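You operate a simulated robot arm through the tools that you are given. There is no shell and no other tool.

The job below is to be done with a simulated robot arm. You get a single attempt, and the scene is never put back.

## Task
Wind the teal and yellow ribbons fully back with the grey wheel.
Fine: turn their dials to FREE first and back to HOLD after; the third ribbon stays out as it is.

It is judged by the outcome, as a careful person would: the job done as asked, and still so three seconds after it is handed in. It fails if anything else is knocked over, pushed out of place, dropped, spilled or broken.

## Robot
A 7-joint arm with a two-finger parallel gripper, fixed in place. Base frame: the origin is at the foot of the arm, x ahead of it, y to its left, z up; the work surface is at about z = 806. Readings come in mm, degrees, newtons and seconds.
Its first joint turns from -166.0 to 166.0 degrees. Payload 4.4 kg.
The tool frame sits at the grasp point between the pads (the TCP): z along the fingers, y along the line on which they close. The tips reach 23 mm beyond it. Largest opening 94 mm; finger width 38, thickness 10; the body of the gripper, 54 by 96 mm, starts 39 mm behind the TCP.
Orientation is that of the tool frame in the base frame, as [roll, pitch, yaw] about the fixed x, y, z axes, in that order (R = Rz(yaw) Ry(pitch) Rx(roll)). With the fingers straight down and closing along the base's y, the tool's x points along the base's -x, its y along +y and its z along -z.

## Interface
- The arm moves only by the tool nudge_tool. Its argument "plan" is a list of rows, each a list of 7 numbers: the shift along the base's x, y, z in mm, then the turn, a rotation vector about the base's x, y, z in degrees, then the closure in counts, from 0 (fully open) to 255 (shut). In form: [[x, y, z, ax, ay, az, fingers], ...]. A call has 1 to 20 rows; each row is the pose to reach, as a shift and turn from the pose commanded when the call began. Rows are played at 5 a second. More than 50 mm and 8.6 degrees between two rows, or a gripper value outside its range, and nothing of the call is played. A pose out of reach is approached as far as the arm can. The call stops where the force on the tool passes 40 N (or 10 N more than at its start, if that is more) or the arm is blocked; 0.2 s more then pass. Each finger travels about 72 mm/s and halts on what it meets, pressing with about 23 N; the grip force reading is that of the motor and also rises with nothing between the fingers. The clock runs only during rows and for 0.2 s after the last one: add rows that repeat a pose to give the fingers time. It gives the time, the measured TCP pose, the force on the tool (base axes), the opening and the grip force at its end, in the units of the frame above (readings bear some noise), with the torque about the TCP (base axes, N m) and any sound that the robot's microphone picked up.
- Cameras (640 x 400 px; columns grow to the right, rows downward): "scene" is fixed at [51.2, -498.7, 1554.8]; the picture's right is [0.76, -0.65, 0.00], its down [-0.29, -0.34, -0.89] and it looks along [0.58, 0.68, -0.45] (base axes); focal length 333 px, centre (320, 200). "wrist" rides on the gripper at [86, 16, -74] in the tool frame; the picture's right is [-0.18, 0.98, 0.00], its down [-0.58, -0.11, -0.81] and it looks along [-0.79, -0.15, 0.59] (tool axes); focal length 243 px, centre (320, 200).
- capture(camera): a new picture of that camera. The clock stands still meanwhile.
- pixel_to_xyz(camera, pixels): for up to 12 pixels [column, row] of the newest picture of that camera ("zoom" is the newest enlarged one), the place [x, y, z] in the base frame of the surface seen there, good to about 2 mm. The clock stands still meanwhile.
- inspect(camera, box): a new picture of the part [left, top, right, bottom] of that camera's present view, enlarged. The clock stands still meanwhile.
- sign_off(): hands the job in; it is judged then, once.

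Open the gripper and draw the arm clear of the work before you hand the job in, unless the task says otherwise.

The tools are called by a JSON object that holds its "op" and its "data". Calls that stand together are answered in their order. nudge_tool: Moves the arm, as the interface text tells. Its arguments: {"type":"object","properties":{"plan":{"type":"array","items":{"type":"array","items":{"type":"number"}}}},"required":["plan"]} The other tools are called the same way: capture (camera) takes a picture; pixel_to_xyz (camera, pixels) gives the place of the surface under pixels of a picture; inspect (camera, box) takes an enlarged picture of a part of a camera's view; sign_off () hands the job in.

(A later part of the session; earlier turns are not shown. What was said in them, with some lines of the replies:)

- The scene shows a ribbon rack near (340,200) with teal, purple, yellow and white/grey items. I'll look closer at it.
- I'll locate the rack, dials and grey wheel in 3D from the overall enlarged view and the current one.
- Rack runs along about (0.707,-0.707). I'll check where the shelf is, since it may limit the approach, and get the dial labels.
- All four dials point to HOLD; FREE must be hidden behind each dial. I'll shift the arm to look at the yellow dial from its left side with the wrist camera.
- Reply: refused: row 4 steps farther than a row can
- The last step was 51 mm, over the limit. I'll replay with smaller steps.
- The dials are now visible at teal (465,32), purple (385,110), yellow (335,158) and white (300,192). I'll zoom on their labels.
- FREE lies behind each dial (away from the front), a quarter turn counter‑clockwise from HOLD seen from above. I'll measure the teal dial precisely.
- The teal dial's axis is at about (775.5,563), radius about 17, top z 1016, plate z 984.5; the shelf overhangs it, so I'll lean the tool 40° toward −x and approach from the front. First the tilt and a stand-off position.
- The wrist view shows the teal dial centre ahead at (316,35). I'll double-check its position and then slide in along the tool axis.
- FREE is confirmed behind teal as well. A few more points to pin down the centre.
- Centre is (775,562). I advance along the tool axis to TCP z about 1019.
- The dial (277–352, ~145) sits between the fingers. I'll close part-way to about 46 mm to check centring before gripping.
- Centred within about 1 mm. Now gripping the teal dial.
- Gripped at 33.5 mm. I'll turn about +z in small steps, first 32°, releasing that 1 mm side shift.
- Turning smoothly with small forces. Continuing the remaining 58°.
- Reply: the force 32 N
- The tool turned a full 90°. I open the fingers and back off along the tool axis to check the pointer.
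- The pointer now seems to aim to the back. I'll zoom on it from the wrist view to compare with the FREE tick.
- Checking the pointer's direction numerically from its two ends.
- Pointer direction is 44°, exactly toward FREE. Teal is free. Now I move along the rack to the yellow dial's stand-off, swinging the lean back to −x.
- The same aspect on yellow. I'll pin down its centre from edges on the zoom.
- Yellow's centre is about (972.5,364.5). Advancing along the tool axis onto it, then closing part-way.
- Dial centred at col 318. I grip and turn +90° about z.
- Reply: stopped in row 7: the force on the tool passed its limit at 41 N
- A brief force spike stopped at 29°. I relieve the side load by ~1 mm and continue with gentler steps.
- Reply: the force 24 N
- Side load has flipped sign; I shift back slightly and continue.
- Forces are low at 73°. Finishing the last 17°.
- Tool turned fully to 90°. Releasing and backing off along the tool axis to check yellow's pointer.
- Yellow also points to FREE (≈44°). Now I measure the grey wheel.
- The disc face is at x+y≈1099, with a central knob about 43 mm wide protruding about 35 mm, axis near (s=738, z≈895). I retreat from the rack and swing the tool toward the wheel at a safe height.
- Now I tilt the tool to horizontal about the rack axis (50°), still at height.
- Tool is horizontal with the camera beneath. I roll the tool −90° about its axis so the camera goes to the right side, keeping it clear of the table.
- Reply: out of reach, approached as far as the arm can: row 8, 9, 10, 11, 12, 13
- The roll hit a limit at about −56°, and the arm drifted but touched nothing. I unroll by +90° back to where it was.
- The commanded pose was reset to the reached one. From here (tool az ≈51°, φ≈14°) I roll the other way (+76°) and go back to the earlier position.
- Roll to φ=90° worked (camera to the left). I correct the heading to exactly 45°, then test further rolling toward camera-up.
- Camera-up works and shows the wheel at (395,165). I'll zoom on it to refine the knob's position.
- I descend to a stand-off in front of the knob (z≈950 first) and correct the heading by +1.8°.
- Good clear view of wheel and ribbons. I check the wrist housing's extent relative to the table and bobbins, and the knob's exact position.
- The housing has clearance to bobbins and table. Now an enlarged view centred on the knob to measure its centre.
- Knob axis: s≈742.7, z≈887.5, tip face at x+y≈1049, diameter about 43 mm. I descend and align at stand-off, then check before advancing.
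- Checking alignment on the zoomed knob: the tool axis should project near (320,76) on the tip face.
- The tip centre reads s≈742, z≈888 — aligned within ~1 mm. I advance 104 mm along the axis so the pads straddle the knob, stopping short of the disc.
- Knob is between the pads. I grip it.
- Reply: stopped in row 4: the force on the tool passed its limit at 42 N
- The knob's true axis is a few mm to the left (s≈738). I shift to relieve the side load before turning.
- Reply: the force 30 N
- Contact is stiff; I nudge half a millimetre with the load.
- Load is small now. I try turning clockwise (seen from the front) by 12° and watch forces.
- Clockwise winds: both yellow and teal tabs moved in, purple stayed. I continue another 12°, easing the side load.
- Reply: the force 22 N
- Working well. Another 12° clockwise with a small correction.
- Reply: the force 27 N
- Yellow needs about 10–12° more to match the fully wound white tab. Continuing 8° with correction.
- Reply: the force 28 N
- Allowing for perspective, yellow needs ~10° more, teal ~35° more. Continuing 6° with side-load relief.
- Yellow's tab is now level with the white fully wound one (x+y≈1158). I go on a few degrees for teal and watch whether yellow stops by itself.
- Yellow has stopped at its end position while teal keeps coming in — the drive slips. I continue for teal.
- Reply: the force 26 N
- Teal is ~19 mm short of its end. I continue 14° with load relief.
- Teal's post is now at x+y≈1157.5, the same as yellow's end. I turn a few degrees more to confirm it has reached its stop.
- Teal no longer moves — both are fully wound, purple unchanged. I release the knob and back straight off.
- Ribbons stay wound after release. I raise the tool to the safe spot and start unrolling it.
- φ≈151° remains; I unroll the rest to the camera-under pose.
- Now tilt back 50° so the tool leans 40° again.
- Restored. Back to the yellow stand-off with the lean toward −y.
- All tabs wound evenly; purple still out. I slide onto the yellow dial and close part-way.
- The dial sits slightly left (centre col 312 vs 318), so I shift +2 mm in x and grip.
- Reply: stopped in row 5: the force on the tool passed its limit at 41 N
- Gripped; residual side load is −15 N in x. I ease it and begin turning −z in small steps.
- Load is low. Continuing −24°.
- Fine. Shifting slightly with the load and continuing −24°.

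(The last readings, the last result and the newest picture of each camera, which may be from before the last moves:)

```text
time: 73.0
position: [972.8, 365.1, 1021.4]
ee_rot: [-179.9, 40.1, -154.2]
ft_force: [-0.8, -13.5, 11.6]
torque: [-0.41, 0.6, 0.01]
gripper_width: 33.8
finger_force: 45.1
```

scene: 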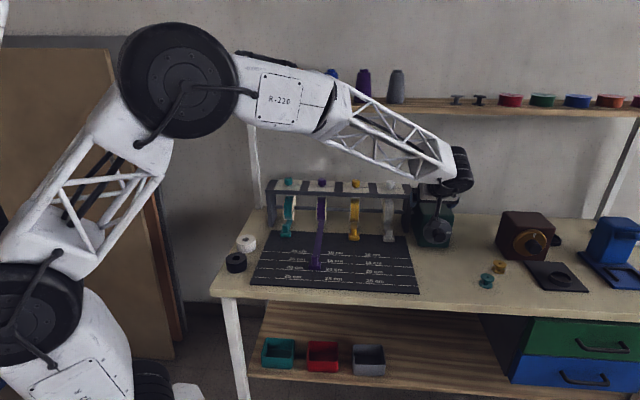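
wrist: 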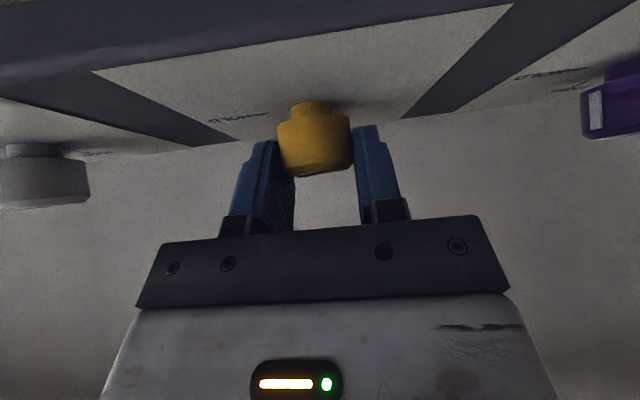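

Turned 64° so far; 26° remain.

{"op": "nudge_tool", "data": {"plan": [[0, -0.3, 0.2, 0, 0, -6, 190], [0, -0.3, 0.2, 0, 0, -12, 190], [0, -0.3, 0.2, 0, 0, -18, 190], [0, -0.3, 0.2, 0, 0, -23, 190], [0, -0.3, 0.2, 0, 0, -25.8, 190], [0, -0.3, 0.2, 0, 0, -25.8, 190]]}}

```text
time: 74.4
position: [972.2, 364.5, 1021.8]
ee_rot: [180.0, 40.0, 179.9]
ft_force: [3.7, -18.7, 4.1]
torque: [0.51, -0.03, 0.59]
gripper_width: 34.0
finger_force: 44.5
```

Full −90° done. Release and back off along the tool axis to check.

{"op": "nudge_tool", "data": {"plan": [[0, 0, 0.5, 0, 0, 0, 60], [0, 0, 0.5, 0, 0, 0, 0], [0, 0, 0.5, 0, 0, 0, 0], [-25, 0, 30, 0, 0, 0, 0], [-51, 0, 61, 0, 0, 0, 0], [-80, 3.5, 91, 0, 0, 0, 0]]}}

{"op": "inspect", "data": {"camera": "wrist", "box": [260, 0, 380, 80]}}

{"op": "inspect", "data": {"camera": "scene", "box": [336, 170, 416, 200]}}

```text
time: 75.8
position: [891.9, 368.8, 1111.1]
ee_rot: [-179.9, 40.0, 180.0]
ft_force: [0.6, 0.5, -1.0]
torque: [0.01, -0.05, -0.01]
gripper_width: 94.1
finger_force: 0.1
```

```text
5.00 times, centred on (320, 40) of wrist
```

zoom: 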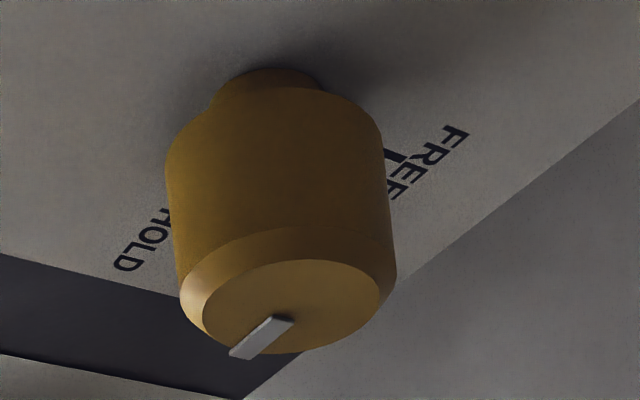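

```text
8.00 times, centred on (376, 185) of scene
```

zoom: 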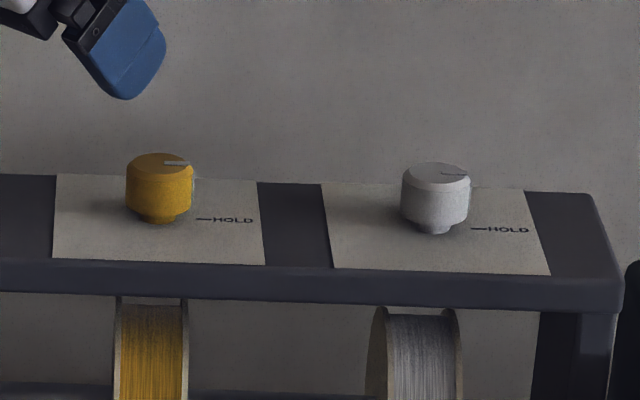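

Yellow is back on HOLD, same as at the start. Now along the rack to teal's stand-off, swinging the lean to −y.

{"op": "nudge_tool", "data": {"plan": [[-10, 6, 2, 0, 0, 7.5, 0], [-19, 13, 3, 0, 0, 15, 0], [-28, 21, 4, 0, 0, 22.5, 0], [-38, 31, 4, 0, 0, 30, 0], [-48, 41, 4, 0, 0, 37.5, 0], [-58, 51, 4, 0, 0, 45, 0], [-68, 61, 4, 0, 0, 52.5, 0], [-78, 71, 4, 0, 0, 60, 0], [-88, 81, 4, 0, 0, 67.5, 0], [-98, 93, 4, 0, 0, 75, 0], [-108, 105, 2, 0, 0, 82.5, 0], [-117, 117, 0, 0, 0, 90, 0], [-117, 117, 0, 0, 0, 90, 0]]}}

{"op": "capture", "data": {"camera": "scene"}}

{"op": "inspect", "data": {"camera": "wrist", "box": [270, 0, 366, 80]}}

```text
time: 78.6
position: [775.0, 485.5, 1111.8]
ee_rot: [-180.0, 40.1, -89.9]
ft_force: [0.3, 0.0, -0.8]
torque: [0.0, 0.01, 0.02]
gripper_width: 93.9
finger_force: 0.0
```

```text
taken
```

scene: 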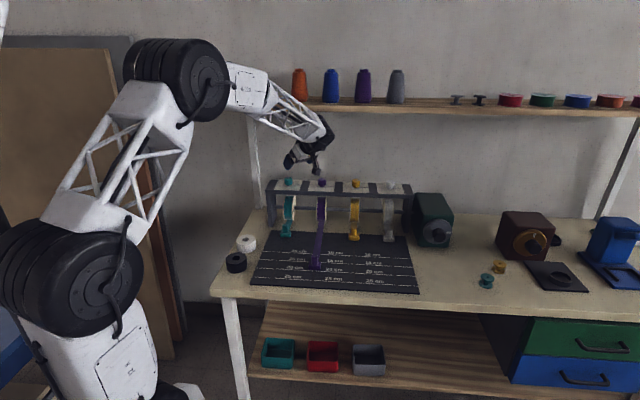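

```text
5.00 times, centred on (318, 40) of wrist
```

zoom: 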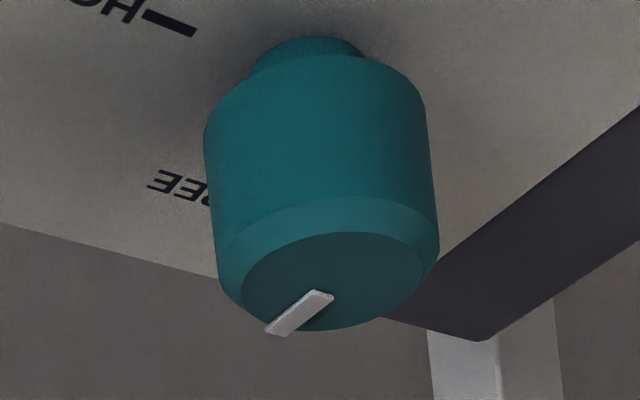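

At teal's stand-off, pointer on FREE. Advance onto the dial and close part-way to check centring.

{"op": "nudge_tool", "data": {"plan": [[0, 20, -24, 0, 0, 0, 0], [0, 40, -48, 0, 0, 0, 0], [0, 60, -71, 0, 0, 0, 0], [0, 77, -91.5, 0, 0, 0, 0], [0, 77, -91.5, 0, 0, 0, 130], [0, 77, -91.5, 0, 0, 0, 130], [0, 77, -91.5, 0, 0, 0, 130]]}}

{"op": "capture", "data": {"camera": "wrist"}}

```text
time: 80.2
position: [775.9, 562.8, 1020.2]
ee_rot: [-180.0, 40.0, -90.1]
ft_force: [1.0, 0.5, 0.7]
torque: [-0.03, -0.03, 0.01]
gripper_width: 46.3
finger_force: 0.0
```

```text
taken
```

wrist: 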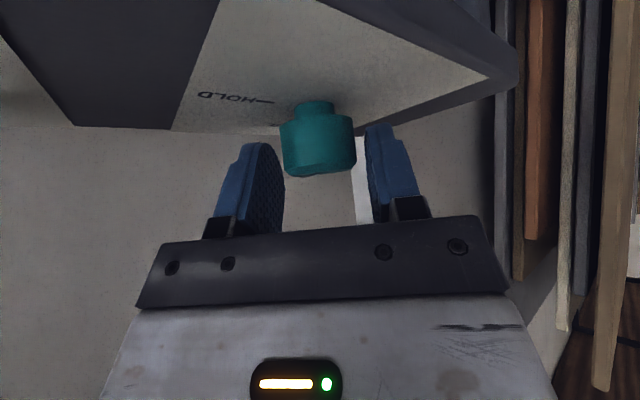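

Dial centre at col 318 vs about 315 when gripped, so I shift −1 mm in x and grip.

{"op": "nudge_tool", "data": {"plan": [[-1, 0, 0, 0, 0, 0, 130], [-1, 0, 0, 0, 0, 0, 165], [-1, 0, 0, 0, 0, 0, 190], [-1, 0, 0, 0, 0, 0, 190], [-1, 0, 0, 0, 0, 0, 190]]}}

```text
time: 81.4
position: [774.8, 561.6, 1020.3]
ee_rot: [-179.9, 39.9, -90.0]
ft_force: [-17.2, -2.5, 2.4]
torque: [0.05, -0.17, -0.01]
gripper_width: 33.9
finger_force: 45.0
```

Gripped. Easing −0.4 mm in x and turning −16° to start.

{"op": "nudge_tool", "data": {"plan": [[-0.4, 0, 0, 0, 0, 0, 190], [-0.4, 0, 0, 0, 0, -4, 190], [-0.4, 0, 0, 0, 0, -8, 190], [-0.4, 0, 0, 0, 0, -12, 190], [-0.4, 0, 0, 0, 0, -16, 190]]}}

```text
time: 82.6
position: [774.0, 562.2, 1020.0]
ee_rot: [-180.0, 40.0, -106.2]
ft_force: [7.6, 19.1, -1.8]
torque: [-0.44, 0.1, -0.01]
gripper_width: 34.0
finger_force: 45.1
```

Continuing −24° with a small +y relief.

{"op": "nudge_tool", "data": {"plan": [[0.1, 0.4, 0, 0, 0, -6, 190], [0.1, 0.4, 0, 0, 0, -12, 190], [0.1, 0.4, 0, 0, 0, -18, 190], [0.1, 0.4, 0, 0, 0, -24, 190]]}}

```text
time: 83.6
position: [773.9, 561.2, 1021.0]
ee_rot: [180.0, 40.1, -130.1]
ft_force: [10.0, 1.3, 0.6]
torque: [-0.91, 0.23, 0.0]
gripper_width: 34.1
finger_force: 45.4
```

Load is low; another −24°.

{"op": "nudge_tool", "data": {"plan": [[0.2, 0, 0, 0, 0, -6, 190], [0.2, 0, 0, 0, 0, -12, 190], [0.2, 0, 0, 0, 0, -18, 190], [0.2, 0, 0, 0, 0, -24, 190]]}}

```text
time: 84.6
position: [774.9, 561.7, 1021.0]
ee_rot: [-179.8, 40.0, -154.1]
ft_force: [10.4, -7.9, 5.5]
torque: [-0.68, 0.81, 0.0]
gripper_width: 33.8
finger_force: 44.7
```

Finishing the last 26°.

{"op": "nudge_tool", "data": {"plan": [[0.2, -0.2, 0, 0, 0, -6, 190], [0.2, -0.2, 0, 0, 0, -12, 190], [0.2, -0.2, 0, 0, 0, -18, 190], [0.2, -0.2, 0, 0, 0, -23, 190], [0.2, -0.2, 0, 0, 0, -26, 190], [0.2, -0.2, 0, 0, 0, -26, 190]]}}

```text
time: 86.0
position: [773.9, 562.0, 1020.5]
ee_rot: [180.0, 40.1, 180.0]
ft_force: [2.2, -12.2, 7.6]
torque: [0.42, -0.43, 0.54]
gripper_width: 33.8
finger_force: 45.3
```

Turned fully. Release and retreat along the tool axis, then check.

{"op": "nudge_tool", "data": {"plan": [[0, 0, 0.5, 0, 0, 0, 60], [0, 0, 0.5, 0, 0, 0, 0], [0, 0, 0.5, 0, 0, 0, 0], [-25, 0, 30, 0, 0, 0, 0], [-51, 0, 61, 0, 0, 0, 0], [-77, 0, 91, 0, 0, 0, 0]]}}

{"op": "inspect", "data": {"camera": "wrist", "box": [260, 0, 380, 80]}}

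{"op": "inspect", "data": {"camera": "scene", "box": [264, 170, 312, 200]}}

```text
time: 87.4
position: [697.5, 561.9, 1111.5]
ee_rot: [-179.9, 40.1, 180.0]
ft_force: [-0.5, -0.7, -0.3]
torque: [-0.01, 0.0, 0.0]
gripper_width: 93.8
finger_force: 0.0
```

```text
5.00 times, centred on (320, 40) of wrist
```

zoom: 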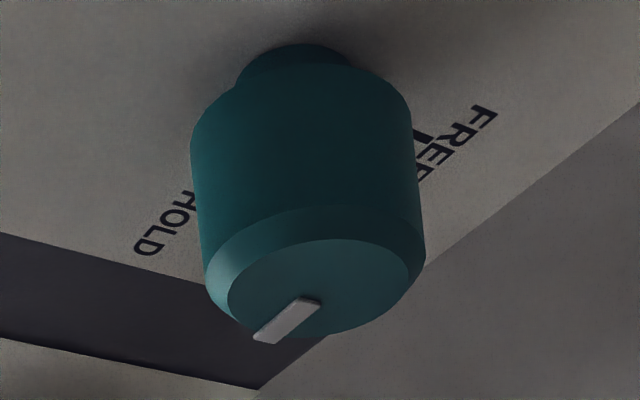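

```text
13.33 times, centred on (288, 185) of scene
```

zoom: 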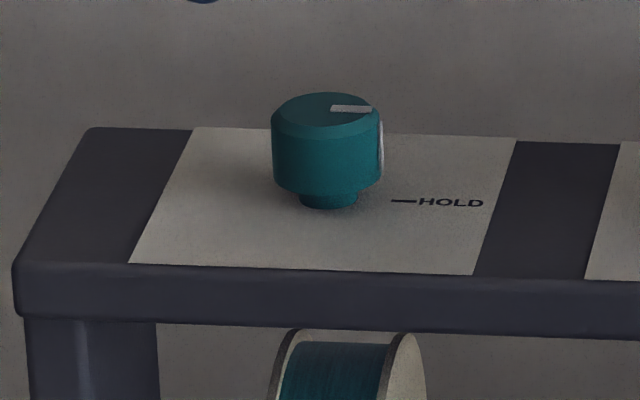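

Teal is back on HOLD, identical to the start. I draw the arm clear and upright, then take a final look.

{"op": "nudge_tool", "data": {"plan": [[-20, -40, 20, 0, 0, 0, 0], [-35, -80, 45, 0, 0, 0, 0], [-50, -120, 75, 0, 8, 0, 0], [-65, -160, 105, 0, 16, 0, 0], [-80, -200, 130, 0, 24, 0, 0], [-90, -240, 155, 0, 32, 0, 0], [-100, -280, 180, 0, 40, 0, 0], [-103, -320, 182, 0, 40, 0, 0], [-103, -338, 182, 0, 40, 0, 0], [-103, -338, 182, 0, 40, 0, 0]]}}

{"op": "capture", "data": {"camera": "scene"}}

{"op": "inspect", "data": {"camera": "scene", "box": [220, 160, 460, 310]}}

{"op": "inspect", "data": {"camera": "scene", "box": [260, 170, 420, 270]}}

{"op": "pixel_to_xyz", "data": {"camera": "zoom", "pixels": [[101, 240], [377, 250], [516, 250], [220, 360]]}}

```text
refused: row 3 steps farther than a row can; nothing moved
```

```text
taken
```

scene: 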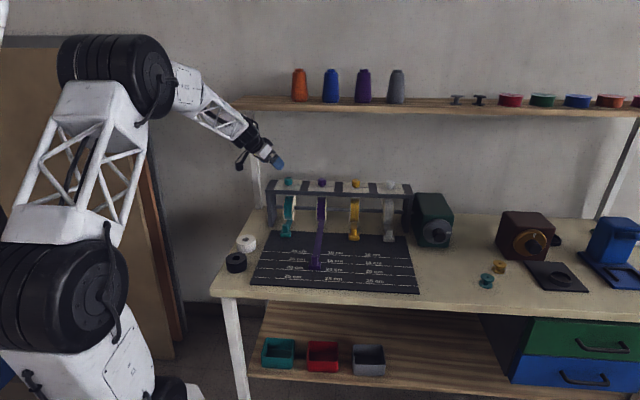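

```text
2.67 times, centred on (340, 235) of scene
```

zoom: 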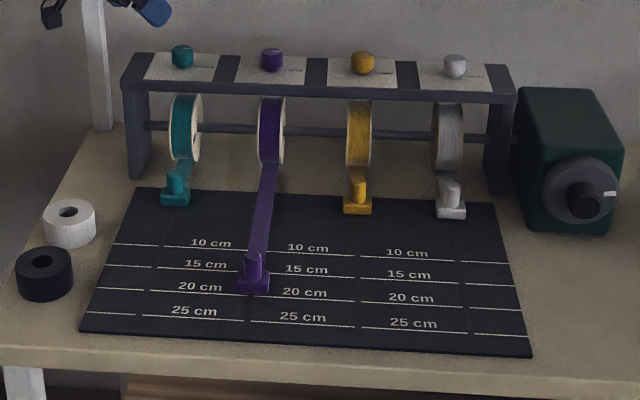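

```text
4.00 times, centred on (340, 220) of scene
```

zoom: 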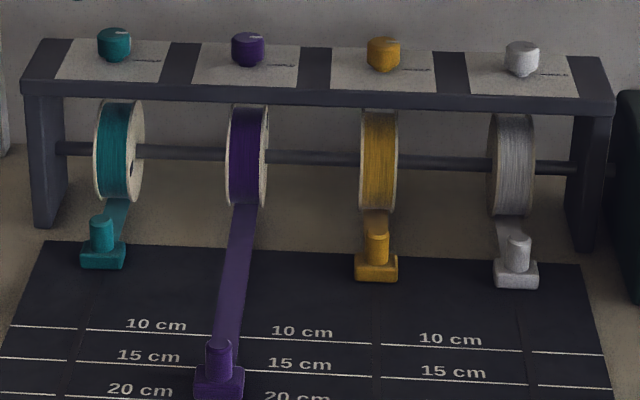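

```text
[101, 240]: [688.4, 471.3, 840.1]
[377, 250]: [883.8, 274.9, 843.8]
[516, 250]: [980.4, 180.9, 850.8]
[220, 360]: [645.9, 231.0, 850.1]
```

The work looks right: teal and yellow wound level with the white one, purple unmoved at ~18 cm, all dials on HOLD. The retreat had too large a step, so I replay it with smaller ones.

{"op": "nudge_tool", "data": {"plan": [[-15, -30, 15, 0, 0, 0, 0], [-30, -60, 30, 0, 0, 0, 0], [-40, -90, 45, 0, 7, 0, 0], [-50, -120, 65, 0, 14, 0, 0], [-60, -150, 85, 0, 21, 0, 0], [-70, -180, 105, 0, 28, 0, 0], [-80, -210, 125, 0, 34, 0, 0], [-90, -240, 145, 0, 40, 0, 0], [-100, -275, 165, 0, 40, 0, 0], [-103, -310, 180, 0, 40, 0, 0], [-103, -338, 182, 0, 40, 0, 0], [-103, -338, 182, 0, 40, 0, 0]]}}

{"op": "capture", "data": {"camera": "scene"}}

```text
time: 90.0
position: [593.0, 223.3, 1293.3]
ee_rot: [180.0, 0.0, 180.0]
ft_force: [0.2, -0.8, 0.1]
torque: [-0.01, -0.01, 0.02]
gripper_width: 93.9
finger_force: 0.0
```

```text
taken
```

scene: 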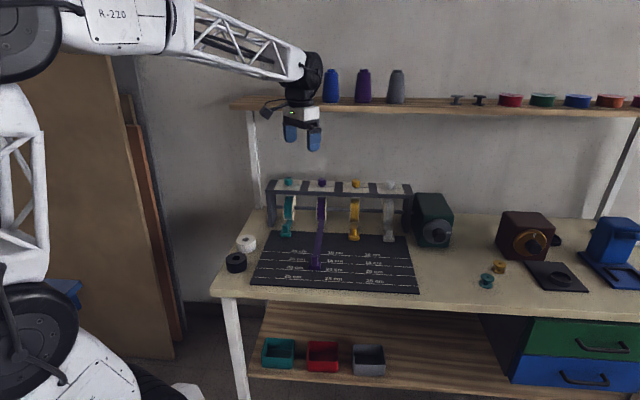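

The arm is back at its start pose with the gripper open, and everything else is in place. Handing the job in.

{"op": "sign_off", "data": {}}

```text
The job is handed in.
```

The teal and yellow ribbons are fully wound back, and both dials went to FREE first and are back on HOLD.

- **Wound ribbons:** the teal and yellow tabs now sit level with the white ribbon's tab, which was already wound in. Each stopped moving in before I stopped turning the grey wheel.
- **Purple ribbon:** it is still out between the 15 and 20 cm marks, and its dial was never touched.
- **Everything else:** nothing was knocked over or moved that I could see in the last picture. The arm is back at its start pose with the gripper open.

The arm's force limit stopped it briefly four times while gripping or turning the dials and the wheel knob. I eased the side load each time and carried on.
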